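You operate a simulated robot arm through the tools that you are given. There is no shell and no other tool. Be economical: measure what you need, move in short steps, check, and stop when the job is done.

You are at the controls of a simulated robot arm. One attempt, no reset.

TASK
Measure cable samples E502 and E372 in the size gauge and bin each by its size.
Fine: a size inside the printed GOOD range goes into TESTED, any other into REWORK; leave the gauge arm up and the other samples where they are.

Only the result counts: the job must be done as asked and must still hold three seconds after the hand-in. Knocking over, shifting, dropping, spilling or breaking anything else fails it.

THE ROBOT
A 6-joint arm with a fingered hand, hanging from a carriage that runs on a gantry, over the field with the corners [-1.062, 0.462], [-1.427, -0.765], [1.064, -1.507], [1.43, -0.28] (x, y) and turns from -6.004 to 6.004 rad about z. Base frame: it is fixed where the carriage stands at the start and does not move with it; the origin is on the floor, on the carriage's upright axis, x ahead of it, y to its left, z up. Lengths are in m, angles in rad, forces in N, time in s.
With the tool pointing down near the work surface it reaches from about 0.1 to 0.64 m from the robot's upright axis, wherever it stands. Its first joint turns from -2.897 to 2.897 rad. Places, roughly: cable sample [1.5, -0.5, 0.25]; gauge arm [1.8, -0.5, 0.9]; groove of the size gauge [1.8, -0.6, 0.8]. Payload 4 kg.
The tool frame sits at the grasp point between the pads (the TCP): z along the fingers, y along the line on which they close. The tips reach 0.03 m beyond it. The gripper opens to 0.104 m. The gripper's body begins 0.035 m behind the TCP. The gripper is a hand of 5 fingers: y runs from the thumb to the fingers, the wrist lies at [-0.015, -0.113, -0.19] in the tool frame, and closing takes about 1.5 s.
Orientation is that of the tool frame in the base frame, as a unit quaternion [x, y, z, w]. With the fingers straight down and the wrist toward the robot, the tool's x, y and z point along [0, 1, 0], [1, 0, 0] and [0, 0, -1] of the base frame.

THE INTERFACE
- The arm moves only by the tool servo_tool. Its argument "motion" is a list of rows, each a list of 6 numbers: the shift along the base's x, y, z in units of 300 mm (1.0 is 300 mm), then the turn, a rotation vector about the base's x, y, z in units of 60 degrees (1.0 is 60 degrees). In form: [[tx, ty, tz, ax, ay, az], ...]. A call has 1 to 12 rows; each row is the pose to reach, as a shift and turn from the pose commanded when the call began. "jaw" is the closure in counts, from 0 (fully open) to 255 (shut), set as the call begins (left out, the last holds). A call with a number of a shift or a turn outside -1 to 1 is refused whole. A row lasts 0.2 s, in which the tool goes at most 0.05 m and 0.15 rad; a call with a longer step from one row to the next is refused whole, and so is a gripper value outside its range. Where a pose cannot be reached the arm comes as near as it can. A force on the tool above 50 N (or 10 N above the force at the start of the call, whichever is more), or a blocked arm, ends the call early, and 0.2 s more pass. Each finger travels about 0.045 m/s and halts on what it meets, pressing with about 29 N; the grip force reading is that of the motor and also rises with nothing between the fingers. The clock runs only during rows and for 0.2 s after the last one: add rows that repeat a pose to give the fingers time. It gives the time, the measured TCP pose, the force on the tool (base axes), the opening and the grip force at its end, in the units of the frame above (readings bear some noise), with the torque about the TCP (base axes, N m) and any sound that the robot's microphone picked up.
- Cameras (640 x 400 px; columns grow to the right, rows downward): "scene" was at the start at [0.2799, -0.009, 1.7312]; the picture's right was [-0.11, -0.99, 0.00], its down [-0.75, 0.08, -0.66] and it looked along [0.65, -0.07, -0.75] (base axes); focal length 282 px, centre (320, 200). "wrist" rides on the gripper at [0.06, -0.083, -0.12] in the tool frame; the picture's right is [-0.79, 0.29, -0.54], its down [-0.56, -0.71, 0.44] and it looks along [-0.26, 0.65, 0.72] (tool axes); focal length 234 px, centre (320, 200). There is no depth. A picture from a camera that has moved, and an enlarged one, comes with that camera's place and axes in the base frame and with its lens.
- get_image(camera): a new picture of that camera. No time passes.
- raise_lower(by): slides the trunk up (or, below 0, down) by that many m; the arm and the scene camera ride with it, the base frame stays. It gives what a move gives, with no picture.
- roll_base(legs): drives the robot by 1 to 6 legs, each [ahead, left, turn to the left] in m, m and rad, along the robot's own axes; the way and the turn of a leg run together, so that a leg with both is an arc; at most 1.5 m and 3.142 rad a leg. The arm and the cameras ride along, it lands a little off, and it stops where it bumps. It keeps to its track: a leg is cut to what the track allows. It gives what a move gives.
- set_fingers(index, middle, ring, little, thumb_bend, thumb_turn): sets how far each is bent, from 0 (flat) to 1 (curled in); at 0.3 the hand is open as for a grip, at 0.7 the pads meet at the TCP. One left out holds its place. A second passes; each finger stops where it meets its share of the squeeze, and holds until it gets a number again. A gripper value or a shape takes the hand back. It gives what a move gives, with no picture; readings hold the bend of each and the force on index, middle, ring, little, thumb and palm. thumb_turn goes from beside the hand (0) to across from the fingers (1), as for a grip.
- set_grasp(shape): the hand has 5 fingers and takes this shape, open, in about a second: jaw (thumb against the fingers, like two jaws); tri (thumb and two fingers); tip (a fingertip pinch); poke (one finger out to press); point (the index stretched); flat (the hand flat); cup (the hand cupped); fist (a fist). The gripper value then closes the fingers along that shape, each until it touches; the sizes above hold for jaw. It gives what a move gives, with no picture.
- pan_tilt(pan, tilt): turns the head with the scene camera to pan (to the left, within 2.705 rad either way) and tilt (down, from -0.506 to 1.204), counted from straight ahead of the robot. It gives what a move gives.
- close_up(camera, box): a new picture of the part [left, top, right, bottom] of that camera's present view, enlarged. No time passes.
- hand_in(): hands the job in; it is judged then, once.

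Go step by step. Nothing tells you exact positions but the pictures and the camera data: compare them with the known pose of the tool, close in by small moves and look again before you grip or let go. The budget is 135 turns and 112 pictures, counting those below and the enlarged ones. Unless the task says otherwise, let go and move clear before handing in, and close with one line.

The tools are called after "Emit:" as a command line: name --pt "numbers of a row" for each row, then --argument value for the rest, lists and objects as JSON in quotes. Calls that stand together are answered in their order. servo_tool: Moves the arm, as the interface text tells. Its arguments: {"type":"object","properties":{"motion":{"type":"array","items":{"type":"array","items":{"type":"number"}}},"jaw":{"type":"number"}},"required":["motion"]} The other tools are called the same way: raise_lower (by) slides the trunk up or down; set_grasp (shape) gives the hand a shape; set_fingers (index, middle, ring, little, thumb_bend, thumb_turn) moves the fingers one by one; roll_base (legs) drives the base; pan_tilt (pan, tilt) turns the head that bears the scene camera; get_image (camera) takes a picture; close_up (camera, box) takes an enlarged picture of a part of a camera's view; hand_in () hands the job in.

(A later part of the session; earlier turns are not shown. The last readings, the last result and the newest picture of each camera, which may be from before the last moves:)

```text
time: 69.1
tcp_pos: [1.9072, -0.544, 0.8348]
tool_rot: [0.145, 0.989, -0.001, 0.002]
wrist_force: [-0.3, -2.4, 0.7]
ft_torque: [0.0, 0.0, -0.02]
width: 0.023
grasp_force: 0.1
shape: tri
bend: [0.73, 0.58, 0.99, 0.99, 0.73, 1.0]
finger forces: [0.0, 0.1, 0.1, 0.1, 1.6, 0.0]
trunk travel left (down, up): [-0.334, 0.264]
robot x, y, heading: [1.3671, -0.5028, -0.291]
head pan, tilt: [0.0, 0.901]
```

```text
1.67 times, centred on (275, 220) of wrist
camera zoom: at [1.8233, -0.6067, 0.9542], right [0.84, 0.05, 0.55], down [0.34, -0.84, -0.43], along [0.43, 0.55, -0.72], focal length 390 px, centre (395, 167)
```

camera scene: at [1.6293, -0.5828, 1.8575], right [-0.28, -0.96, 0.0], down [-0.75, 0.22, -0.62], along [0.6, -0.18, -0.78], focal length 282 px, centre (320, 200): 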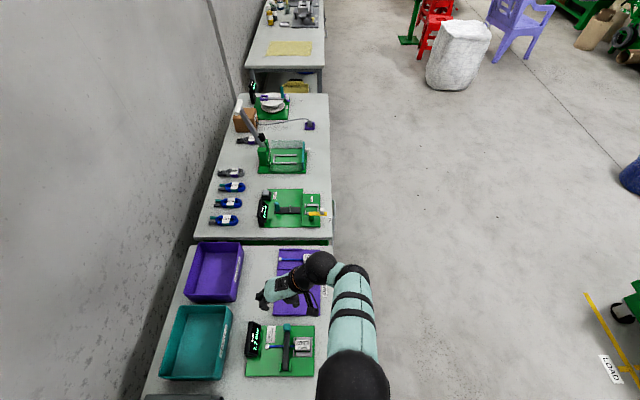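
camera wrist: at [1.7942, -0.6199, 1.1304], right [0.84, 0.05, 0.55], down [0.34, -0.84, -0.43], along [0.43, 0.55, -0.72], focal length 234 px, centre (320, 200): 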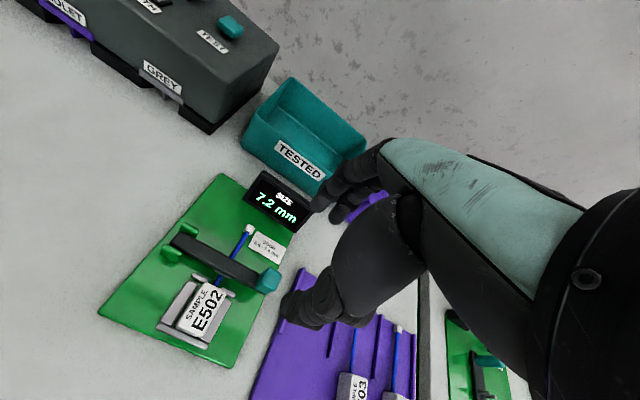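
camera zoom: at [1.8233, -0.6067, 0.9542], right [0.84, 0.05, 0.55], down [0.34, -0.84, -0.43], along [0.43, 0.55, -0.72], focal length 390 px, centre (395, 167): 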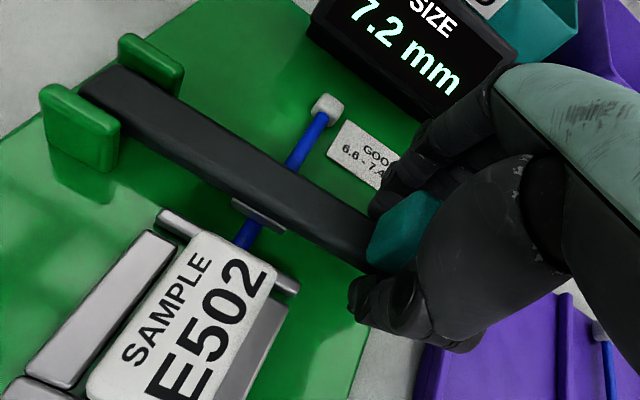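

The knob is pinched lightly. I'll close a bit more and swing it up along the arc.

Emit:
servo_tool --pt "0 0 0 0 0 0" --pt "0 0 0 0 0 0" --pt "-0.01 0.003 0.059 0 0 0" --pt "-0.03 0.009 0.116 0 0 0" --pt "-0.059 0.0175 0.169 0 0 0" --pt "-0.096 0.0286 0.215 0 0 0" --pt "-0.14 0.042 0.254 0 0 0" --pt "-0.19 0.057 0.284 0 0 0" --pt "-0.19 0.057 0.284 0 0 0" --jaw 215

Emit:
get_image --camera "wrist"

```text
time: 71.1
tcp_pos: [1.9039, -0.5401, 0.8754]
tool_rot: [0.144, 0.99, -0.001, 0.002]
wrist_force: [-5.2, -4.4, -2.8]
ft_torque: [-0.03, 0.11, -0.05]
width: 0.017
grasp_force: 0.1
shape: tri
bend: [0.73, 0.61, 0.99, 0.99, 0.7, 0.99]
finger forces: [0.1, 0.0, 0.0, 0.1, 5.7, 0.0]
out of reach, approached as far as the arm can: row 5, 6, 7, 8, 9
trunk travel left (down, up): [-0.334, 0.264]
robot x, y, heading: [1.361, -0.5049, -0.287]
head pan, tilt: [0.0, 0.901]
```

```text
43 pictures are left
camera wrist: at [1.822, -0.6023, 0.9951], right [0.84, 0.05, 0.54], down [0.33, -0.84, -0.43], along [0.43, 0.55, -0.72], focal length 234 px, centre (320, 200)
```

wrist: 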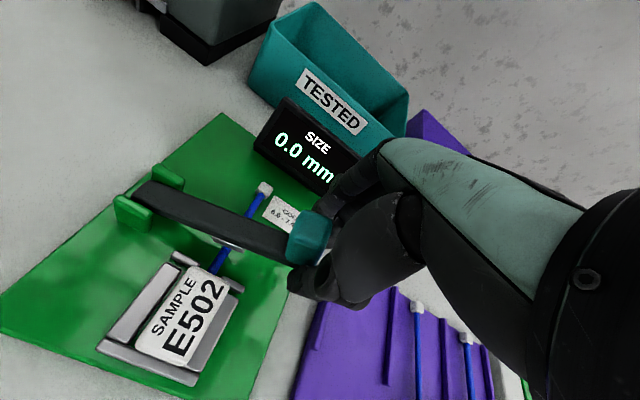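

The arm is lifted (the display shows 0.0), but this posture has a narrow height band. I'll continue the arc using the trunk for height and small servo moves backward.

Emit:
raise_lower --by 0.025

Emit:
servo_tool --pt "-0.03 0.009 0 0 0 0" --pt "-0.065 0.02 0 0 0 0" --pt "-0.065 0.02 0 0 0 0"

Emit:
get_image --camera "wrist"

```text
time: 71.8
tcp_pos: [1.9081, -0.5387, 0.9014]
tool_rot: [0.145, 0.989, -0.001, 0.004]
wrist_force: [2.6, -0.2, 0.7]
ft_torque: [-0.03, -0.05, 0.01]
width: 0.0162
grasp_force: 0.2
shape: tri
bend: [0.73, 0.61, 0.99, 0.99, 0.74, 1.0]
finger forces: [0.0, 0.1, 0.0, 0.0, 2.9, 0.0]
trunk travel left (down, up): [-0.359, 0.239]
robot x, y, heading: [1.362, -0.5056, -0.289]
head pan, tilt: [0.0, 0.901]
```

```text
time: 72.6
tcp_pos: [1.9031, -0.5361, 0.8929]
tool_rot: [0.145, 0.989, -0.001, 0.004]
wrist_force: [14.1, -3.3, 6.5]
ft_torque: [-0.19, -0.3, 0.27]
width: 0.0163
grasp_force: 0.1
shape: tri
bend: [0.73, 0.61, 0.99, 0.99, 0.73, 1.0]
finger forces: [0.1, 0.0, 0.1, 0.1, 15.3, 0.0]
out of reach, approached as far as the arm can: row 1, 2, 3
trunk travel left (down, up): [-0.359, 0.239]
robot x, y, heading: [1.3604, -0.5071, -0.295]
head pan, tilt: [0.0, 0.901]
```

```text
42 pictures are left
camera wrist: at [1.8194, -0.5983, 1.0121], right [0.83, 0.05, 0.55], down [0.34, -0.84, -0.43], along [0.44, 0.54, -0.72], focal length 234 px, centre (320, 200)
```

wrist: 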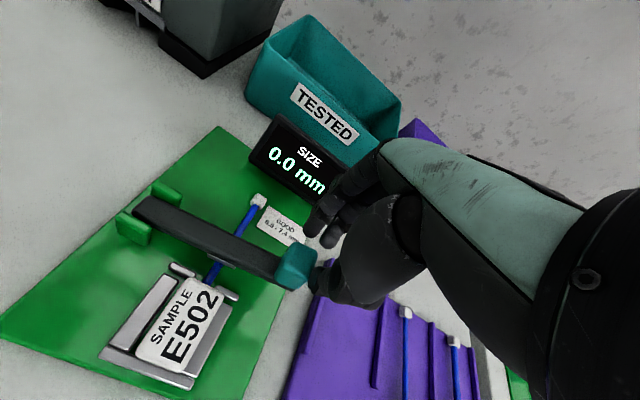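

The pinch slipped and this posture can't follow the arc. I'll let go, rise, and go back to the original yaw, then hook the knob from the far side with curled fingers, since that side is free now.

Emit:
servo_tool --pt "0 0 0 0 0 0" --pt "0 0 0 0 0 0" --pt "0 0 0 0 0 0" --pt "0 0 0 0 0 0" --pt "0 0 0 0 0 0" --pt "0 0 0 0 0 0" --jaw 60

Emit:
raise_lower --by 0.19

Emit:
get_image --camera "wrist"

```text
time: 74.0
tcp_pos: [1.8986, -0.5348, 0.8911]
tool_rot: [0.144, 0.99, 0.0, 0.003]
wrist_force: [0.2, 0.0, 0.2]
ft_torque: [0.02, 0.01, -0.01]
width: 0.0792
grasp_force: 0.1
shape: tri
bend: [0.27, 0.35, 0.99, 0.99, 0.53, 0.98]
finger forces: [0.0, 0.0, 0.0, 0.0, 0.0, 0.0]
trunk travel left (down, up): [-0.359, 0.239]
robot x, y, heading: [1.3637, -0.5028, -0.291]
head pan, tilt: [0.0, 0.901]
```

```text
time: 76.1
tcp_pos: [1.8984, -0.5342, 1.0807]
tool_rot: [0.144, 0.99, 0.0, 0.002]
wrist_force: [-0.7, 0.7, 0.3]
ft_torque: [0.02, 0.0, -0.01]
width: 0.0792
grasp_force: 0.1
shape: tri
bend: [0.27, 0.35, 0.99, 0.99, 0.53, 0.98]
finger forces: [0.0, 0.0, 0.0, 0.0, 0.0, 0.1]
trunk travel left (down, up): [-0.549, 0.049]
robot x, y, heading: [1.3565, -0.5013, -0.285]
head pan, tilt: [0.0, 0.901]
```

```text
41 pictures are left
camera wrist: at [1.8156, -0.5973, 1.2003], right [0.84, 0.05, 0.55], down [0.34, -0.84, -0.43], along [0.43, 0.55, -0.72], focal length 234 px, centre (320, 200)
```

wrist: 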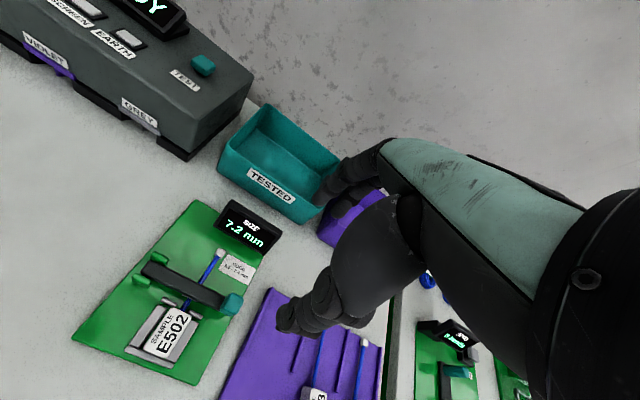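

The arm is back down and reads 7.2 mm again, confirming the size. I'll rotate back and move beyond the knob.

Emit:
servo_tool --pt "0 0 0 0 0 -0.12" --pt "0 0 0 0 0 -0.25" --pt "0 0 0 0 0 -0.38" --pt "0.05 -0.02 0 0 0 -0.51" --pt "0.1 -0.05 0 0 0 -0.64" --pt "0.17 -0.08 0 0 0 -0.77" --pt "0.237 -0.117 0 0 0 -0.9" --pt "0.237 -0.117 0 0 0 -1.0"

Emit:
servo_tool --pt "0 0 0 0 0 -0.13" --pt "0 0 0 0 0 -0.26" --pt "0 0 0 0 0 -0.39" --pt "0 0 0 0 0 -0.5" --pt "0 0 0 0 0 -0.5"

Emit:
set_fingers --index 0.85 --middle 0.85 --thumb_bend 0.0 --thumb_turn 0.0

Emit:
get_image --camera "wrist"

Emit:
get_image --camera "scene"

```text
time: 77.9
tcp_pos: [1.9703, -0.5704, 1.0814]
tool_rot: [0.62, 0.784, -0.002, 0.002]
wrist_force: [0.1, -0.4, -0.7]
ft_torque: [0.01, 0.01, -0.02]
width: 0.0792
grasp_force: 0.1
shape: tri
bend: [0.27, 0.35, 0.99, 0.99, 0.53, 0.98]
finger forces: [0.0, 0.0, 0.0, 0.0, 0.1, 0.0]
trunk travel left (down, up): [-0.549, 0.049]
robot x, y, heading: [1.3647, -0.5038, -0.288]
head pan, tilt: [0.0, 0.901]
```

```text
time: 79.1
tcp_pos: [1.9705, -0.57, 1.0808]
tool_rot: [0.802, 0.598, 0.0, 0.001]
wrist_force: [0.8, -0.1, -0.4]
ft_torque: [-0.01, 0.0, -0.01]
width: 0.0792
grasp_force: 0.0
shape: tri
bend: [0.27, 0.35, 0.99, 0.99, 0.53, 0.98]
finger forces: [0.0, 0.0, 0.0, 0.0, 0.0, 0.1]
trunk travel left (down, up): [-0.549, 0.049]
robot x, y, heading: [1.362, -0.5055, -0.287]
head pan, tilt: [0.0, 0.901]
```

```text
time: 80.1
tcp_pos: [1.9693, -0.5701, 1.0809]
tool_rot: [0.802, 0.598, -0.001, 0.001]
wrist_force: [0.9, -0.3, 0.5]
ft_torque: [0.01, 0.02, 0.02]
width: 0.1091
grasp_force: 0.1
shape: fingers
bend: [0.85, 0.85, 0.99, 0.99, 0.0, 0.0]
finger forces: [0.0, 0.1, 0.0, 0.1, 0.1, 0.0]
trunk travel left (down, up): [-0.549, 0.049]
robot x, y, heading: [1.3625, -0.5041, -0.284]
head pan, tilt: [0.0, 0.901]
```

```text
40 pictures are left
camera wrist: at [1.9062, -0.4876, 1.2005], right [0.05, -0.84, 0.55], down [-0.84, -0.34, -0.43], along [0.55, -0.43, -0.72], focal length 234 px, centre (320, 200)
```

wrist: 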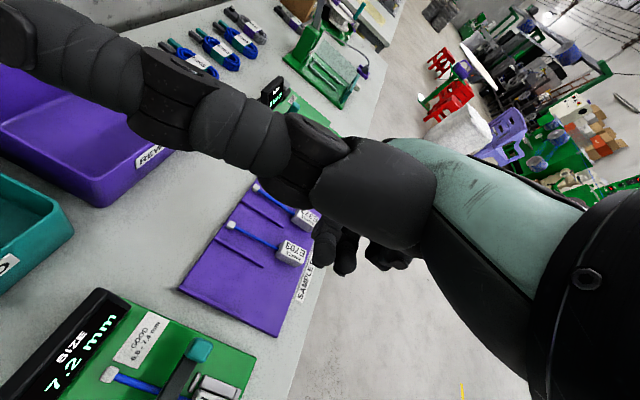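

```text
39 pictures are left
camera scene: at [1.6293, -0.5828, 1.8335], right [-0.28, -0.96, 0.0], down [-0.75, 0.22, -0.62], along [0.6, -0.18, -0.78], focal length 282 px, centre (320, 200)
```

scene: 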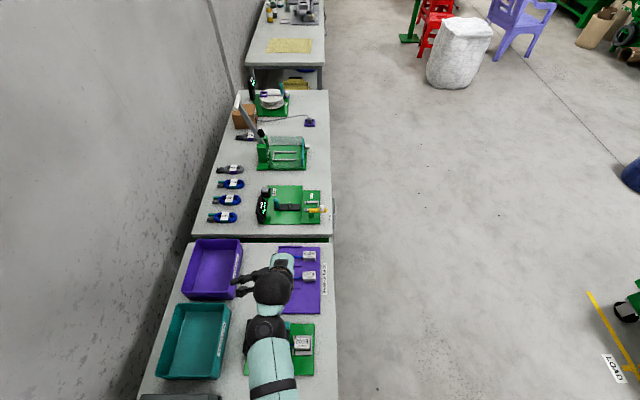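

The thumb sticks out sideways and could hit the display. I'll fold it in and look at the hook shape.

Emit:
set_fingers --thumb_bend 1.0 --index 0.78 --middle 0.78

Emit:
get_image --camera "wrist"

```text
time: 81.1
tcp_pos: [1.9704, -0.5694, 1.0807]
tool_rot: [0.801, 0.598, -0.001, 0.0]
wrist_force: [-0.2, 0.0, 0.2]
ft_torque: [0.01, 0.0, 0.0]
width: 0.062
grasp_force: 0.1
shape: fingers
bend: [0.78, 0.78, 0.99, 0.99, 1.0, 0.0]
finger forces: [0.1, 0.0, 0.0, 0.0, 0.0, 0.0]
trunk travel left (down, up): [-0.549, 0.049]
robot x, y, heading: [1.361, -0.5053, -0.288]
head pan, tilt: [0.0, 0.901]
```

```text
38 pictures are left
camera wrist: at [1.9062, -0.4876, 1.2005], right [0.05, -0.84, 0.55], down [-0.84, -0.34, -0.43], along [0.55, -0.43, -0.72], focal length 234 px, centre (320, 200)
```

wrist: 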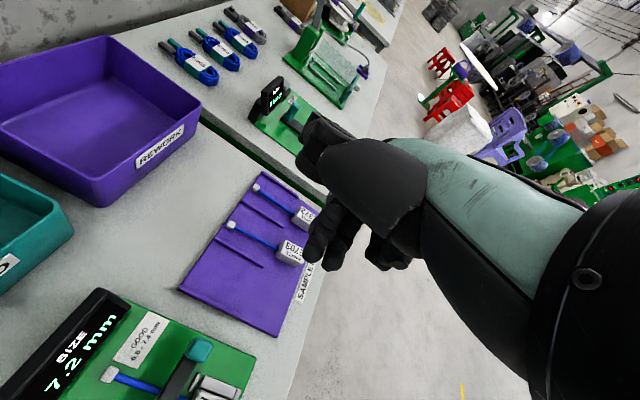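

Emit:
close_up --camera "wrist" --box '[260, 100, 440, 300]'

```text
2.00 times, centred on (350, 200) of wrist
camera zoom: at [1.9062, -0.4876, 1.2005], right [0.05, -0.84, 0.55], down [-0.84, -0.34, -0.43], along [0.55, -0.43, -0.72], focal length 468 px, centre (260, 200)
```

zoom: 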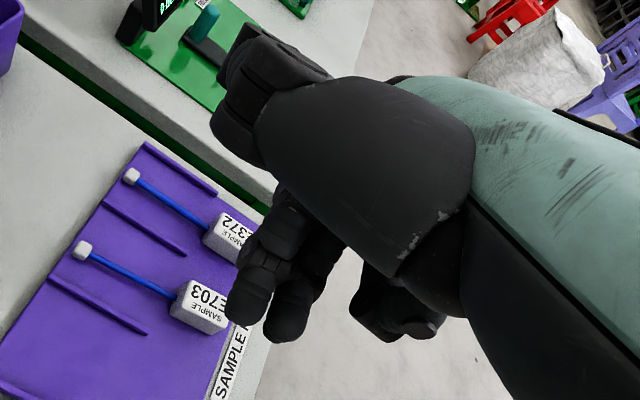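

The index and middle fingers form a hook pointing back under where the knob would be. I'll descend beyond the knob: trunk first, then servo.

Emit:
raise_lower --by -0.18

Emit:
servo_tool --pt "0 0 -0.1 0 0 0" --pt "0 0 -0.2 0 0 0" --pt "0 0 -0.3 0 0 0" --pt "0 0 -0.327 0 0 0" --pt "0 0 -0.327 0 0 0"

Emit:
get_image --camera "wrist"

Emit:
close_up --camera "scene" --box '[220, 230, 340, 380]'

```text
time: 83.1
tcp_pos: [1.97, -0.5687, 0.9001]
tool_rot: [0.801, 0.599, -0.002, 0.001]
wrist_force: [0.6, -0.5, 0.6]
ft_torque: [0.01, -0.05, 0.04]
width: 0.0622
grasp_force: 0.0
shape: fingers
bend: [0.78, 0.78, 0.99, 0.99, 1.0, 0.0]
finger forces: [0.1, 0.0, 0.1, 0.0, 0.0, 0.0]
trunk travel left (down, up): [-0.369, 0.229]
robot x, y, heading: [1.3617, -0.5024, -0.284]
head pan, tilt: [0.0, 0.901]
```

```text
time: 84.3
tcp_pos: [1.9743, -0.5718, 0.8064]
tool_rot: [0.802, 0.597, 0.001, 0.004]
wrist_force: [2.9, -2.0, 20.8]
ft_torque: [0.15, 0.22, -0.04]
width: 0.0639
grasp_force: 10.9
shape: fingers
bend: [0.8, 0.79, 0.99, 0.99, 1.0, 0.0]
finger forces: [15.9, 5.5, 0.0, 0.0, 0.0, 0.0]
trunk travel left (down, up): [-0.369, 0.229]
robot x, y, heading: [1.3637, -0.5059, -0.288]
head pan, tilt: [0.0, 0.901]
```

```text
36 pictures are left
camera wrist: at [1.9103, -0.4888, 0.9254], right [0.05, -0.84, 0.55], down [-0.83, -0.34, -0.44], along [0.55, -0.43, -0.71], focal length 234 px, centre (320, 200)
```

wrist: 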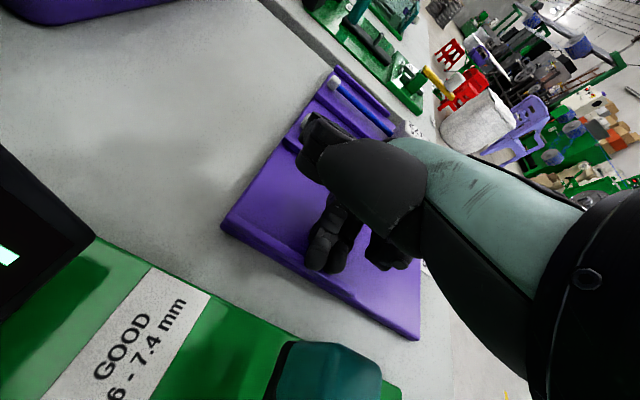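

```text
2.67 times, centred on (280, 305) of scene
camera zoom: at [1.6305, -0.5831, 1.6543], right [-0.28, -0.96, 0.0], down [-0.75, 0.22, -0.62], along [0.6, -0.18, -0.78], focal length 752 px, centre (427, -80)
```

zoom: 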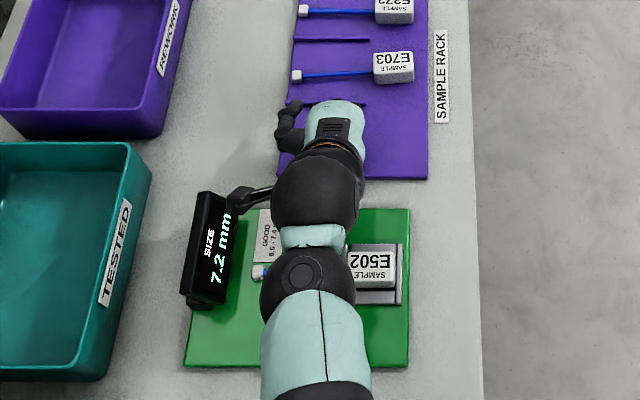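

The fingertips touched the rack at TCP z of about 0.808. I'll lift 3 mm off it and slide the hook back under the knob.

Emit:
servo_tool --pt "0 0 0.03 0 0 0" --pt "-0.06 0.018 0.03 0 0 0" --pt "-0.12 0.036 0.027 0 0 0" --pt "-0.18 0.054 0.027 0 0 0" --pt "-0.18 0.054 0.027 0 0 0"

Emit:
get_image --camera "wrist"

```text
time: 85.5
tcp_pos: [1.9224, -0.5565, 0.813]
tool_rot: [0.801, 0.598, 0.001, 0.003]
wrist_force: [12.7, -5.3, 9.0]
ft_torque: [-0.1, -0.3, -0.06]
width: 0.0586
grasp_force: 9.2
shape: fingers
bend: [0.77, 0.78, 0.99, 0.99, 1.0, 0.0]
finger forces: [17.7, 0.2, 0.0, 0.0, 0.0, 0.0]
trunk travel left (down, up): [-0.369, 0.229]
robot x, y, heading: [1.3614, -0.5056, -0.289]
head pan, tilt: [0.0, 0.901]
```

```text
34 pictures are left
camera wrist: at [1.8575, -0.4745, 0.9321], right [0.05, -0.84, 0.55], down [-0.83, -0.34, -0.44], along [0.55, -0.43, -0.71], focal length 234 px, centre (320, 200)
```

wrist: 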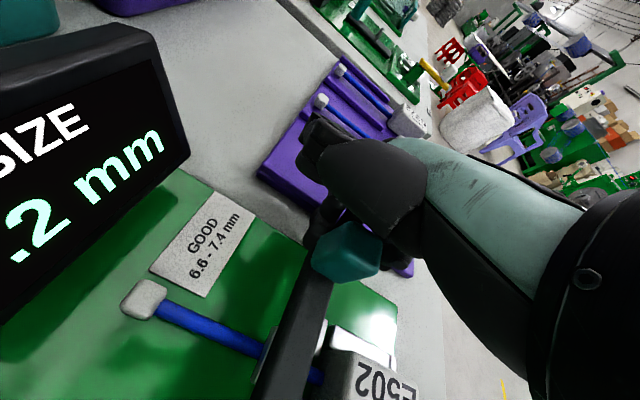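

The hook seems to be under or against the knob. I'll try a small lift.

Emit:
servo_tool --pt "0 0 0.04 0 0 0" --pt "-0.015 0.005 0.09 0 0 0" --pt "-0.03 0.009 0.13 0 0 0" --pt "-0.03 0.009 0.13 0 0 0"

Emit:
get_image --camera "wrist"

```text
time: 86.5
tcp_pos: [1.9073, -0.5514, 0.8477]
tool_rot: [0.801, 0.598, -0.002, 0.0]
wrist_force: [0.7, 0.0, -0.7]
ft_torque: [-0.01, -0.02, 0.0]
width: 0.0617
grasp_force: 0.8
shape: fingers
bend: [0.78, 0.78, 0.99, 0.99, 1.0, 0.0]
finger forces: [0.3, 0.5, 0.0, 0.1, 0.0, 0.1]
trunk travel left (down, up): [-0.369, 0.229]
robot x, y, heading: [1.3588, -0.506, -0.286]
head pan, tilt: [0.0, 0.901]
```

```text
33 pictures are left
camera wrist: at [1.8434, -0.4696, 0.9686], right [0.05, -0.84, 0.55], down [-0.84, -0.34, -0.43], along [0.55, -0.43, -0.72], focal length 234 px, centre (320, 200)
```

wrist: 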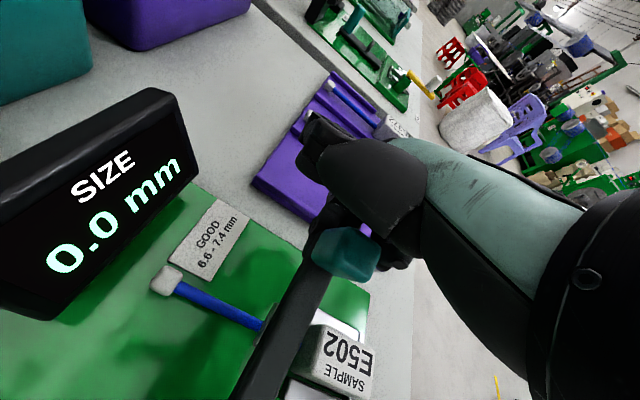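

The hook lifts the knob and the display reads 0.0. I'll continue along the arc.

Emit:
servo_tool --pt "-0.029 0.0087 0.052 0 0 0" --pt "-0.066 0.02 0.1 0 0 0" --pt "-0.11 0.033 0.142 0 0 0" --pt "-0.161 0.048 0.18 0 0 0" --pt "-0.215 0.064 0.21 0 0 0" --pt "-0.215 0.064 0.21 0 0 0"

Emit:
get_image --camera "wrist"

```text
time: 87.9
tcp_pos: [1.8419, -0.5319, 0.9136]
tool_rot: [0.801, 0.598, -0.002, 0.001]
wrist_force: [-0.2, 0.6, 0.7]
ft_torque: [0.01, -0.03, 0.01]
width: 0.0622
grasp_force: 0.2
shape: fingers
bend: [0.78, 0.78, 0.99, 0.99, 1.0, 0.0]
finger forces: [0.2, 0.1, 0.1, 0.0, 0.0, 0.1]
trunk travel left (down, up): [-0.369, 0.229]
robot x, y, heading: [1.3632, -0.5058, -0.284]
head pan, tilt: [0.0, 0.901]
```

```text
32 pictures are left
camera wrist: at [1.7786, -0.4494, 1.0318], right [0.05, -0.84, 0.55], down [-0.84, -0.34, -0.43], along [0.55, -0.43, -0.72], focal length 234 px, centre (320, 200)
```

wrist: 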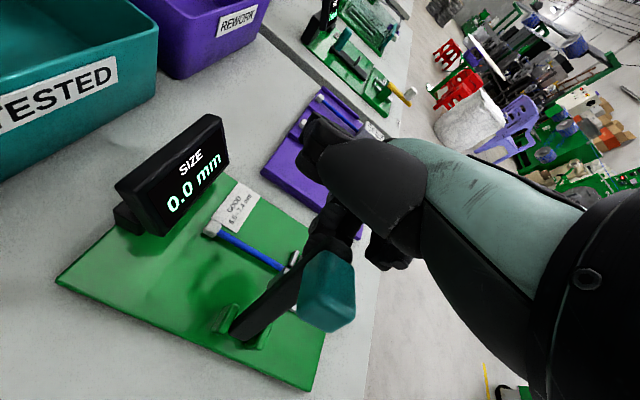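

The arm is steep now, so I'll push it over-centre to its upright rest.

Emit:
servo_tool --pt "-0.06 0.018 0.015 0 0 0" --pt "-0.12 0.036 0.015 0 0 0" --pt "-0.18 0.054 0.005 0 0 0" --pt "-0.24 0.072 -0.01 0 0 0" --pt "-0.3 0.09 -0.02 0 0 0" --pt "-0.3 0.09 -0.02 0 0 0"

Emit:
get_image --camera "wrist"

Emit:
close_up --camera "scene" --box '[200, 250, 340, 400]'

```text
time: 89.3
tcp_pos: [1.7631, -0.5074, 0.9148]
tool_rot: [0.802, 0.597, 0.004, 0.008]
wrist_force: [24.0, -11.9, 32.1]
ft_torque: [-0.42, -1.18, -0.11]
width: 0.0499
grasp_force: 18.2
shape: fingers
bend: [0.78, 0.46, 0.99, 0.99, 1.0, 0.0]
finger forces: [21.7, 15.5, 0.0, 0.1, 0.0, 0.0]
trunk travel left (down, up): [-0.369, 0.229]
robot x, y, heading: [1.3554, -0.5037, -0.291]
head pan, tilt: [0.0, 0.901]
```

```text
31 pictures are left
camera wrist: at [1.6966, -0.425, 1.0319], right [0.04, -0.83, 0.55], down [-0.83, -0.34, -0.45], along [0.56, -0.44, -0.7], focal length 234 px, centre (320, 200)
```

wrist: 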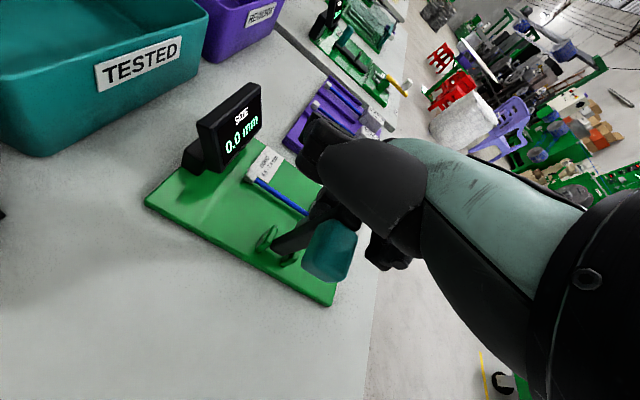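

```text
2.67 times, centred on (270, 325) of scene
camera zoom: at [1.6323, -0.584, 1.6552], right [-0.28, -0.96, 0.0], down [-0.75, 0.22, -0.63], along [0.6, -0.18, -0.78], focal length 752 px, centre (453, -133)
```

zoom: 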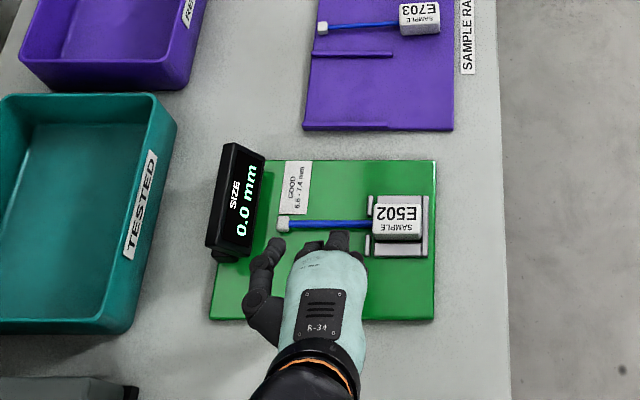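

The arm is against its back stop. I'll back the hook away (+e), then up, and check that the arm stays.

Emit:
servo_tool --pt "0.05 -0.015 0.02 0 0 0" --pt "0.12 -0.036 0.02 0 0 0" --pt "0.22 -0.066 0.02 0 0 0" --pt "0.34 -0.1 0.06 0 0 0" --pt "0.46 -0.138 0.15 0 0 0" --pt "0.6 -0.2 0.2 0 0 0" --pt "0.7 -0.28 0.2 0 0 0" --pt "0.7 -0.28 0.2 0 0 0"

Emit:
set_grasp --shape "tri"

Emit:
get_image --camera "wrist"

Emit:
get_image --camera "scene"

```text
time: 91.1
tcp_pos: [1.9628, -0.5885, 0.967]
tool_rot: [0.802, 0.597, -0.001, 0.001]
wrist_force: [-0.7, -0.7, -0.4]
ft_torque: [0.02, -0.01, 0.02]
width: 0.0623
grasp_force: 0.1
shape: fingers
bend: [0.78, 0.78, 0.99, 0.99, 1.0, 0.0]
finger forces: [0.0, 0.0, 0.0, 0.0, 0.0, 0.0]
trunk travel left (down, up): [-0.369, 0.229]
robot x, y, heading: [1.3633, -0.5039, -0.287]
head pan, tilt: [0.0, 0.901]
```

```text
time: 92.0
tcp_pos: [1.963, -0.5887, 0.9669]
tool_rot: [0.802, 0.597, -0.001, 0.002]
wrist_force: [0.8, 1.3, 1.2]
ft_torque: [0.0, -0.01, 0.0]
width: 0.1036
grasp_force: 0.0
shape: tri
bend: [0.3, 0.3, 0.99, 0.99, 0.3, 0.97]
finger forces: [0.0, 0.0, 0.0, 0.0, 0.1, 0.0]
trunk travel left (down, up): [-0.369, 0.229]
robot x, y, heading: [1.3644, -0.5053, -0.286]
head pan, tilt: [0.0, 0.901]
```

```text
29 pictures are left
camera wrist: at [1.8995, -0.5062, 1.0863], right [0.05, -0.84, 0.55], down [-0.84, -0.34, -0.43], along [0.55, -0.43, -0.72], focal length 234 px, centre (320, 200)
```

wrist: 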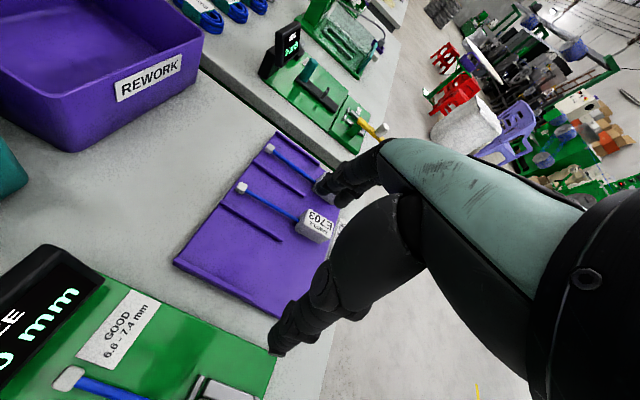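

```text
28 pictures are left
camera scene: at [1.6293, -0.5828, 1.6535], right [-0.28, -0.96, 0.0], down [-0.75, 0.22, -0.62], along [0.6, -0.18, -0.78], focal length 282 px, centre (320, 200)
```

scene: 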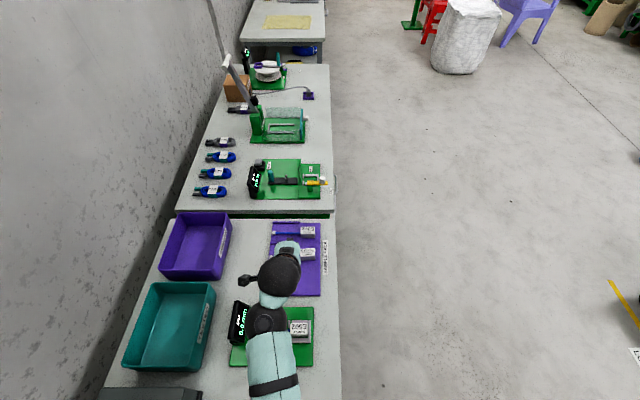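

Next I'll retrieve E502 from the nest using the same pose at which I released it.

Emit:
servo_tool --pt "-0.1 0.006 -0.05 0 0 0.02" --pt "-0.2 0.012 -0.1 0.011 0.04 0.047" --pt "-0.3 0.018 -0.15 0.022 0.073 0.047" --pt "-0.391 0.0237 -0.2 0.022 0.073 0.047" --pt "-0.391 0.0237 -0.3 0.022 0.073 0.047" --pt "-0.391 0.0237 -0.38 0.022 0.073 0.047" --pt "-0.391 0.0237 -0.38 0.022 0.073 0.047" --jaw 105

Emit:
close_up --camera "wrist" --box '[160, 140, 400, 400]'

```text
time: 93.6
tcp_pos: [1.8438, -0.5798, 0.8526]
tool_rot: [0.786, 0.617, -0.025, -0.031]
wrist_force: [0.0, -0.4, 0.4]
ft_torque: [0.01, 0.03, -0.01]
width: 0.0616
grasp_force: 0.1
shape: tri
bend: [0.73, 0.41, 0.99, 0.99, 0.65, 0.99]
finger forces: [0.0, 0.0, 0.0, 0.1, 0.0, 0.1]
trunk travel left (down, up): [-0.369, 0.229]
robot x, y, heading: [1.3643, -0.5053, -0.287]
head pan, tilt: [0.0, 0.901]
```

```text
1.54 times, centred on (280, 270) of wrist
camera zoom: at [1.7859, -0.5041, 0.9777], right [0.13, -0.84, 0.52], down [-0.85, -0.37, -0.38], along [0.51, -0.39, -0.77], focal length 360 px, centre (382, 92)
```

zoom: 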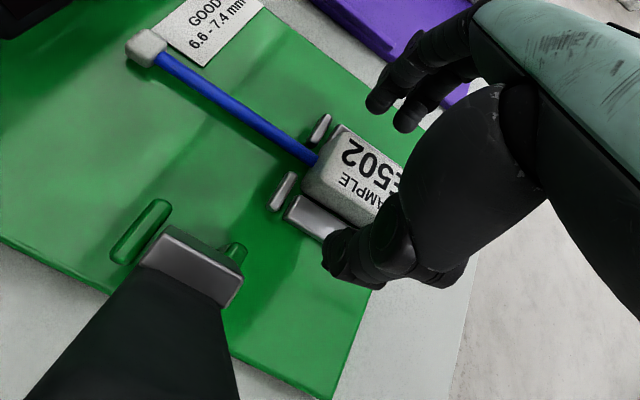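

The arm is up. I'll lower, grip E502, and lift it with the trunk.

Emit:
servo_tool --pt "0.004 -0.003 -0.035 0 0 0" --pt "0.006 -0.004 -0.064 0 0 0" --pt "0.006 -0.004 -0.064 0 0 0"

Emit:
servo_tool --pt "0 0 0 0 0 0" --pt "0 0 0 0 0 0" --pt "0 0 0 0 0 0" --pt "0 0 0 0 0 0" --pt "0 0 0 0 0 0" --pt "0 0 0 0 0 0" --pt "0 0 0 0 0 0" --pt "0 0 0.06 0 0 0" --pt "0 0 0.06 0 0 0" --jaw 230

Emit:
raise_lower --by 0.16

Emit:
get_image --camera "wrist"

```text
time: 94.4
tcp_pos: [1.8458, -0.5837, 0.833]
tool_rot: [0.786, 0.617, -0.026, -0.03]
wrist_force: [-0.4, 0.2, 0.1]
ft_torque: [-0.01, 0.03, -0.01]
width: 0.0613
grasp_force: 0.1
shape: tri
bend: [0.73, 0.41, 0.99, 0.99, 0.65, 0.99]
finger forces: [0.0, 0.0, 0.0, 0.1, 0.0, 0.1]
trunk travel left (down, up): [-0.369, 0.229]
robot x, y, heading: [1.3642, -0.5016, -0.286]
head pan, tilt: [0.0, 0.901]
```

```text
time: 96.4
tcp_pos: [1.8446, -0.5824, 0.8526]
tool_rot: [0.786, 0.617, -0.026, -0.031]
wrist_force: [0.3, -0.1, -1.2]
ft_torque: [-0.03, 0.0, -0.03]
width: 0.0245
grasp_force: 28.6
shape: tri
bend: [0.73, 0.58, 1.0, 1.0, 0.74, 1.0]
finger forces: [13.4, 12.8, 0.0, 0.0, 26.1, 0.1]
trunk travel left (down, up): [-0.369, 0.229]
robot x, y, heading: [1.3649, -0.5052, -0.286]
head pan, tilt: [0.0, 0.901]
```

```text
time: 98.2
tcp_pos: [1.8456, -0.5811, 1.0123]
tool_rot: [0.785, 0.618, -0.025, -0.032]
wrist_force: [-0.5, 0.9, -0.6]
ft_torque: [0.01, -0.02, -0.02]
width: 0.0243
grasp_force: 29.4
shape: tri
bend: [0.73, 0.58, 1.0, 1.0, 0.74, 1.0]
finger forces: [13.4, 12.7, 0.0, 0.0, 26.1, 0.0]
trunk travel left (down, up): [-0.529, 0.069]
robot x, y, heading: [1.3626, -0.5035, -0.286]
head pan, tilt: [0.0, 0.901]
```

```text
26 pictures are left
camera wrist: at [1.787, -0.506, 1.1378], right [0.13, -0.84, 0.52], down [-0.85, -0.37, -0.38], along [0.51, -0.39, -0.77], focal length 234 px, centre (320, 200)
```

wrist: 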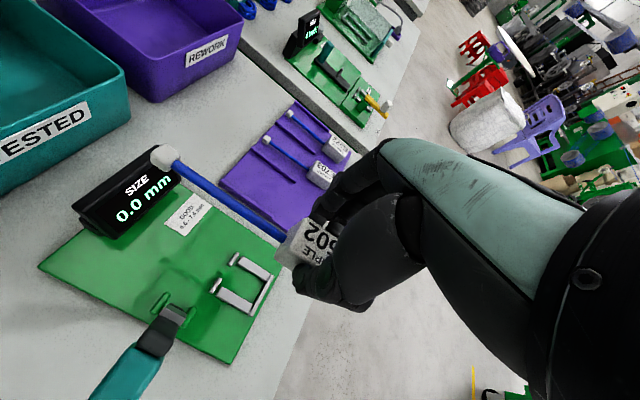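

Carrying E502 to above the TESTED bin, yawing so the cable lies along the diagonal.

Emit:
servo_tool --pt "0.045 0.12 0 0 0 0" --pt "0.09 0.24 0 -0.022 -0.073 0.08" --pt "0.14 0.36 0 -0.022 -0.073 0.17" --pt "0.19 0.48 0 -0.022 -0.073 0.26" --pt "0.24 0.6 0 -0.022 -0.073 0.35" --pt "0.29 0.72 0 -0.022 -0.073 0.44" --pt "0.33 0.82 0 -0.022 -0.073 0.525" --pt "0.351 0.886 0 -0.022 -0.073 0.525" --pt "0.351 0.886 0 -0.022 -0.073 0.525"

Emit:
get_image --camera "wrist"

Emit:
get_image --camera "scene"

```text
time: 100.2
tcp_pos: [1.9508, -0.3163, 1.0119]
tool_rot: [0.589, 0.808, -0.01, 0.01]
wrist_force: [0.2, 0.0, -0.9]
ft_torque: [-0.05, -0.02, 0.01]
width: 0.0248
grasp_force: 29.1
shape: tri
bend: [0.73, 0.58, 1.0, 1.0, 0.74, 1.0]
finger forces: [13.4, 12.8, 0.1, 0.0, 26.2, 0.0]
trunk travel left (down, up): [-0.529, 0.069]
robot x, y, heading: [1.3623, -0.5065, -0.291]
head pan, tilt: [0.0, 0.901]
```

```text
25 pictures are left
camera wrist: at [1.852, -0.2811, 1.1301], right [0.51, -0.65, 0.56], down [-0.5, -0.76, -0.42], along [0.7, -0.07, -0.71], focal length 234 px, centre (320, 200)
```

wrist: 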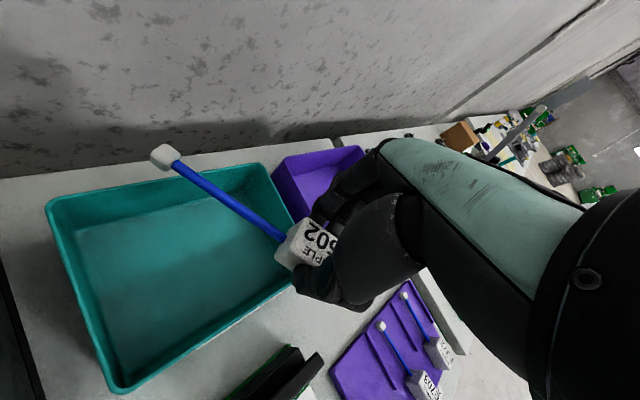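

```text
24 pictures are left
camera scene: at [1.6293, -0.5828, 1.8135], right [-0.28, -0.96, 0.0], down [-0.75, 0.22, -0.62], along [0.6, -0.18, -0.78], focal length 282 px, centre (320, 200)
```

scene: 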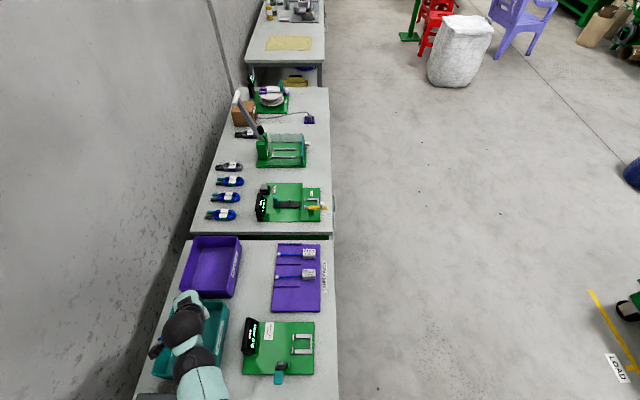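

The bin centre is slightly further along the cable direction. I'll shift 20 mm, lower into the bin, and release.

Emit:
servo_tool --pt "0.007 0.065 0 0 0 0" --pt "0.007 0.065 0 0 0 0"

Emit:
raise_lower --by -0.14

Emit:
servo_tool --pt "0 0 -0.03 0 0 0" --pt "0 0 -0.07 0 0 0" --pt "0 0 -0.07 0 0 0"

Emit:
get_image --camera "wrist"

```text
time: 100.8
tcp_pos: [1.9526, -0.2962, 1.0118]
tool_rot: [0.59, 0.807, -0.01, 0.009]
wrist_force: [0.2, 0.1, -1.4]
ft_torque: [-0.03, 0.01, 0.0]
width: 0.0245
grasp_force: 29.7
shape: tri
bend: [0.73, 0.58, 1.0, 1.0, 0.74, 1.0]
finger forces: [13.4, 12.7, 0.0, 0.0, 26.2, 0.1]
trunk travel left (down, up): [-0.529, 0.069]
robot x, y, heading: [1.3645, -0.5045, -0.289]
head pan, tilt: [0.0, 0.901]
```

```text
time: 102.5
tcp_pos: [1.9518, -0.2967, 0.8728]
tool_rot: [0.59, 0.808, -0.01, 0.009]
wrist_force: [0.5, 0.0, -1.1]
ft_torque: [0.0, 0.0, 0.0]
width: 0.0247
grasp_force: 28.8
shape: tri
bend: [0.73, 0.58, 1.0, 1.0, 0.74, 1.0]
finger forces: [13.3, 12.8, 0.0, 0.1, 26.3, 0.0]
trunk travel left (down, up): [-0.389, 0.209]
robot x, y, heading: [1.3641, -0.5002, -0.288]
head pan, tilt: [0.0, 0.901]
```

```text
time: 103.3
tcp_pos: [1.9522, -0.2974, 0.8513]
tool_rot: [0.59, 0.807, -0.01, 0.009]
wrist_force: [0.2, 0.0, -0.5]
ft_torque: [0.02, -0.03, -0.01]
width: 0.0246
grasp_force: 28.7
shape: tri
bend: [0.73, 0.58, 1.0, 1.0, 0.74, 1.0]
finger forces: [13.4, 12.7, 0.0, 0.0, 26.2, 0.0]
trunk travel left (down, up): [-0.389, 0.209]
robot x, y, heading: [1.3617, -0.5039, -0.289]
head pan, tilt: [0.0, 0.901]
```

```text
23 pictures are left
camera wrist: at [1.853, -0.261, 0.9702], right [0.51, -0.65, 0.56], down [-0.5, -0.76, -0.42], along [0.7, -0.07, -0.71], focal length 234 px, centre (320, 200)
```

wrist: 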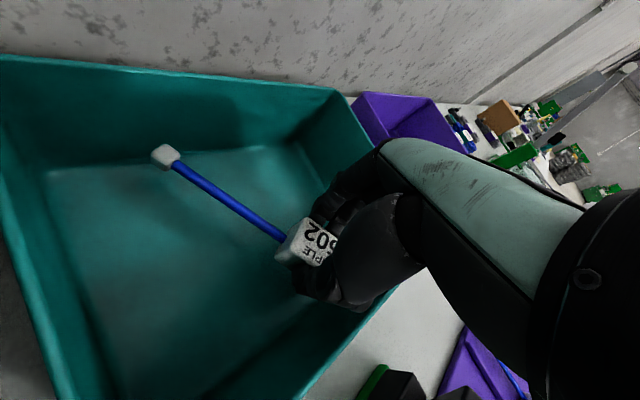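

Well inside the bin. I'll lower until light contact, then release and rise.

Emit:
servo_tool --pt "0 0 -0.03 0 0 0" --pt "0 0 -0.05 0 0 0" --pt "0 0 -0.05 0 0 0"

Emit:
servo_tool --pt "0 0 0 0 0 0" --pt "0 0 0 0 0 0" --pt "0 0 0 0 0 0" --pt "0 0 0 0 0 0" --pt "0 0 0 0 0 0" --pt "0 0 0 0 0 0" --pt "0 0 0.1 0 0 0" --pt "0 0 0.2 0 0 0" --jaw 95

Emit:
raise_lower --by 0.17

Emit:
get_image --camera "wrist"

```text
time: 104.1
tcp_pos: [1.9515, -0.2988, 0.8347]
tool_rot: [0.59, 0.807, -0.01, 0.008]
wrist_force: [0.1, 0.1, -1.3]
ft_torque: [-0.03, -0.06, 0.0]
width: 0.0247
grasp_force: 29.3
shape: tri
bend: [0.73, 0.58, 1.0, 1.0, 0.74, 1.0]
finger forces: [13.3, 12.7, 0.0, 0.1, 26.1, 0.0]
trunk travel left (down, up): [-0.389, 0.209]
robot x, y, heading: [1.3586, -0.5022, -0.288]
head pan, tilt: [0.0, 0.901]
```

```text
time: 105.9
tcp_pos: [1.9516, -0.2981, 0.8976]
tool_rot: [0.59, 0.807, -0.01, 0.009]
wrist_force: [-0.6, -0.7, 0.0]
ft_torque: [0.03, 0.03, 0.01]
width: 0.0648
grasp_force: 0.0
shape: tri
bend: [0.73, 0.4, 0.99, 0.99, 0.63, 0.99]
finger forces: [0.0, 0.1, 0.0, 0.0, 0.0, 0.1]
trunk travel left (down, up): [-0.389, 0.209]
robot x, y, heading: [1.362, -0.5031, -0.291]
head pan, tilt: [0.0, 0.901]
```

```text
time: 107.8
tcp_pos: [1.9509, -0.2979, 1.0684]
tool_rot: [0.591, 0.807, -0.011, 0.009]
wrist_force: [0.7, -0.4, 1.3]
ft_torque: [-0.01, 0.01, 0.05]
width: 0.0649
grasp_force: 0.0
shape: tri
bend: [0.73, 0.4, 0.99, 0.99, 0.63, 0.99]
finger forces: [0.0, 0.1, 0.2, 0.0, 0.0, 0.1]
trunk travel left (down, up): [-0.559, 0.039]
robot x, y, heading: [1.3626, -0.5062, -0.286]
head pan, tilt: [0.0, 0.901]
```

```text
22 pictures are left
camera wrist: at [1.8525, -0.2631, 1.1861], right [0.51, -0.65, 0.56], down [-0.5, -0.76, -0.42], along [0.7, -0.07, -0.71], focal length 234 px, centre (320, 200)
```

wrist: 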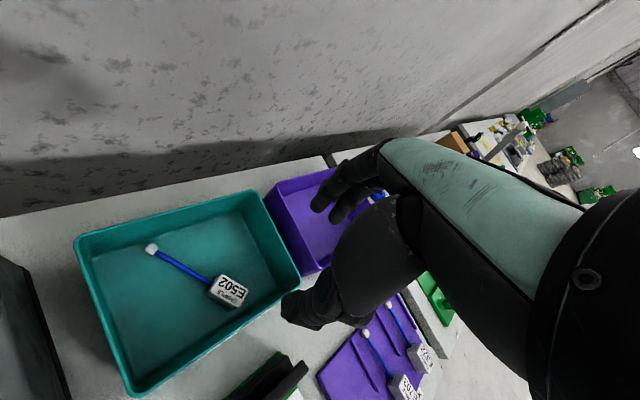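

E502 lies in TESTED. Now for E372 at about (2.147, -0.692): I'll travel toward it at height, undoing the yaw.

Emit:
servo_tool --pt "0.02 -0.14 0.04 0 0 -0.08" --pt "0.04 -0.28 0.09 0 0 -0.16" --pt "0.07 -0.42 0.13 0 0 -0.24" --pt "0.09 -0.56 0.18 0 0 -0.32" --pt "0.11 -0.7 0.22 0 0 -0.4" --pt "0.14 -0.84 0.26 0 0 -0.48" --pt "0.163 -0.97 0.28 0 0 -0.57" --pt "0.163 -1.0 0.28 0 0 -0.57"

Emit:
servo_tool --pt "0.12 -0.075 0.05 -0.02 -0.06 0" --pt "0.24 -0.15 0.1 -0.04 -0.12 0" --pt "0.36 -0.225 0.15 -0.055 -0.18 0" --pt "0.46 -0.28 0.18 -0.068 -0.229 0" --pt "0.49 -0.307 0.19 -0.068 -0.229 0" --pt "0.49 -0.307 0.19 -0.068 -0.229 0"

Emit:
get_image --camera "wrist"

```text
time: 109.6
tcp_pos: [2.0004, -0.5982, 1.1525]
tool_rot: [0.801, 0.598, -0.012, 0.006]
wrist_force: [-0.6, 0.3, 0.1]
ft_torque: [-0.02, 0.02, 0.01]
width: 0.0649
grasp_force: 0.2
shape: tri
bend: [0.73, 0.4, 0.99, 0.99, 0.63, 0.99]
finger forces: [0.0, 0.0, 0.0, 0.1, 0.1, 0.0]
trunk travel left (down, up): [-0.559, 0.039]
robot x, y, heading: [1.3614, -0.5023, -0.286]
head pan, tilt: [0.0, 0.901]
```

```text
time: 111.0
tcp_pos: [2.1475, -0.692, 1.2073]
tool_rot: [0.796, 0.592, 0.063, 0.106]
wrist_force: [0.3, 0.4, 0.5]
ft_torque: [0.03, 0.02, -0.02]
width: 0.0649
grasp_force: 0.1
shape: tri
bend: [0.73, 0.4, 0.99, 0.99, 0.63, 0.99]
finger forces: [0.0, 0.0, 0.1, 0.1, 0.0, 0.0]
trunk travel left (down, up): [-0.559, 0.039]
robot x, y, heading: [1.3611, -0.5044, -0.29]
head pan, tilt: [0.0, 0.901]
```

```text
21 pictures are left
camera wrist: at [2.0595, -0.5995, 1.3029], right [-0.08, -0.78, 0.62], down [-0.72, -0.38, -0.58], along [0.69, -0.49, -0.53], focal length 234 px, centre (320, 200)
```

wrist: 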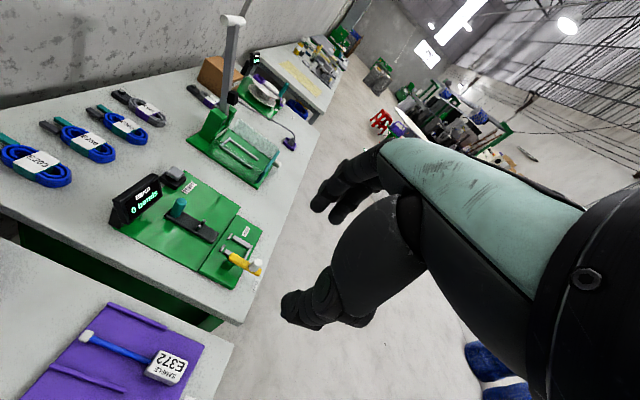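

The pose is reachable with the tilt, and E372 is beneath at about (2.144, -0.689). I'll lower the trunk most of the way.

Emit:
raise_lower --by -0.2

Emit:
raise_lower --by -0.1

Emit:
get_image --camera "wrist"

Emit:
get_image --camera "scene"

```text
time: 113.2
tcp_pos: [2.1472, -0.6919, 1.0089]
tool_rot: [0.796, 0.592, 0.063, 0.106]
wrist_force: [-0.5, -0.5, -0.2]
ft_torque: [0.0, 0.03, 0.0]
width: 0.0649
grasp_force: 0.0
shape: tri
bend: [0.73, 0.4, 0.99, 0.99, 0.63, 0.99]
finger forces: [0.0, 0.0, 0.0, 0.1, 0.0, 0.0]
trunk travel left (down, up): [-0.359, 0.239]
robot x, y, heading: [1.3639, -0.5016, -0.29]
head pan, tilt: [0.0, 0.901]
```

```text
time: 114.5
tcp_pos: [2.1467, -0.6912, 0.9086]
tool_rot: [0.796, 0.593, 0.063, 0.105]
wrist_force: [-0.2, 0.1, -0.2]
ft_torque: [-0.03, -0.02, -0.01]
width: 0.0648
grasp_force: 0.0
shape: tri
bend: [0.73, 0.4, 0.99, 0.99, 0.63, 0.99]
finger forces: [0.0, 0.0, 0.0, 0.0, 0.1, 0.1]
trunk travel left (down, up): [-0.259, 0.339]
robot x, y, heading: [1.3616, -0.5028, -0.29]
head pan, tilt: [0.0, 0.901]
```

```text
20 pictures are left
camera wrist: at [2.0595, -0.5993, 1.0029], right [-0.08, -0.78, 0.62], down [-0.72, -0.38, -0.58], along [0.69, -0.49, -0.53], focal length 234 px, centre (320, 200)
```

wrist: 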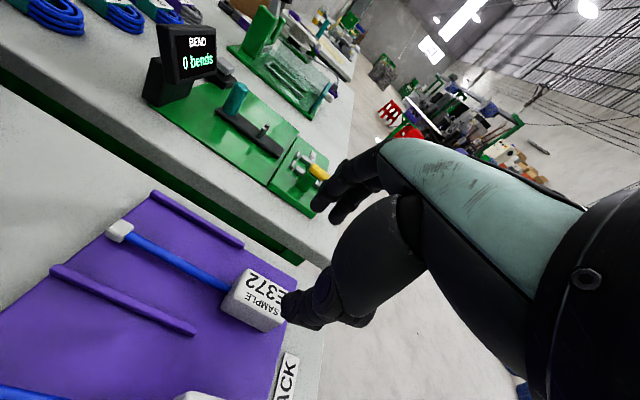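

```text
19 pictures are left
camera scene: at [1.6293, -0.5828, 1.5435], right [-0.28, -0.96, 0.0], down [-0.75, 0.22, -0.62], along [0.6, -0.18, -0.78], focal length 282 px, centre (320, 200)
```

scene: 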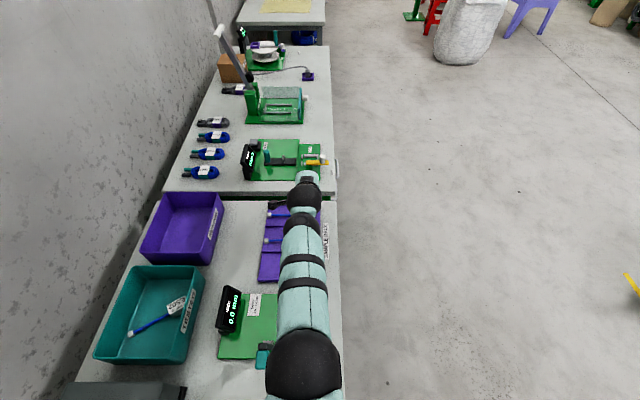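

E372 is aligned. I'll make a small correction, lower to grip height, and look once.

Emit:
servo_tool --pt "-0.007 0.01 0 0 0 0" --pt "-0.007 0.01 0 0 0 0"

Emit:
raise_lower --by -0.065

Emit:
close_up --camera "wrist" --box '[160, 140, 400, 360]'

```text
time: 115.1
tcp_pos: [2.1456, -0.6883, 0.9087]
tool_rot: [0.796, 0.593, 0.062, 0.105]
wrist_force: [0.5, 0.3, -0.7]
ft_torque: [0.03, 0.02, 0.01]
width: 0.0648
grasp_force: 0.0
shape: tri
bend: [0.73, 0.4, 0.99, 0.99, 0.63, 0.99]
finger forces: [0.0, 0.0, 0.1, 0.1, 0.0, 0.0]
trunk travel left (down, up): [-0.259, 0.339]
robot x, y, heading: [1.3652, -0.5042, -0.286]
head pan, tilt: [0.0, 0.901]
```

```text
time: 116.2
tcp_pos: [2.1447, -0.6883, 0.8445]
tool_rot: [0.796, 0.593, 0.063, 0.106]
wrist_force: [-0.4, 0.4, -0.1]
ft_torque: [-0.01, 0.03, 0.03]
width: 0.0649
grasp_force: 0.1
shape: tri
bend: [0.73, 0.4, 0.99, 0.99, 0.63, 0.99]
finger forces: [0.0, 0.0, 0.0, 0.0, 0.0, 0.0]
trunk travel left (down, up): [-0.194, 0.404]
robot x, y, heading: [1.3608, -0.5021, -0.29]
head pan, tilt: [0.0, 0.901]
```

```text
1.82 times, centred on (280, 250) of wrist
camera zoom: at [2.0573, -0.5964, 0.9382], right [-0.08, -0.78, 0.62], down [-0.72, -0.38, -0.58], along [0.69, -0.49, -0.53], focal length 426 px, centre (393, 109)
```

zoom: 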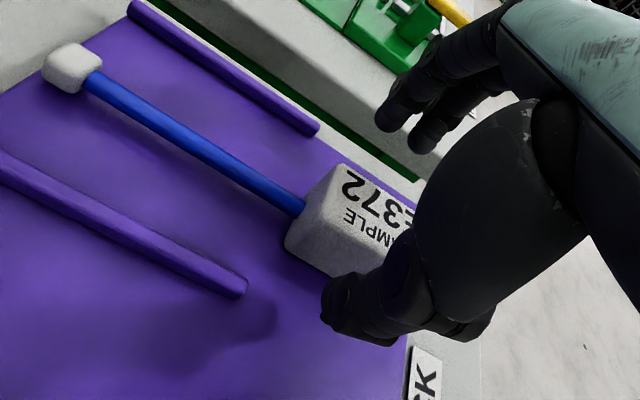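

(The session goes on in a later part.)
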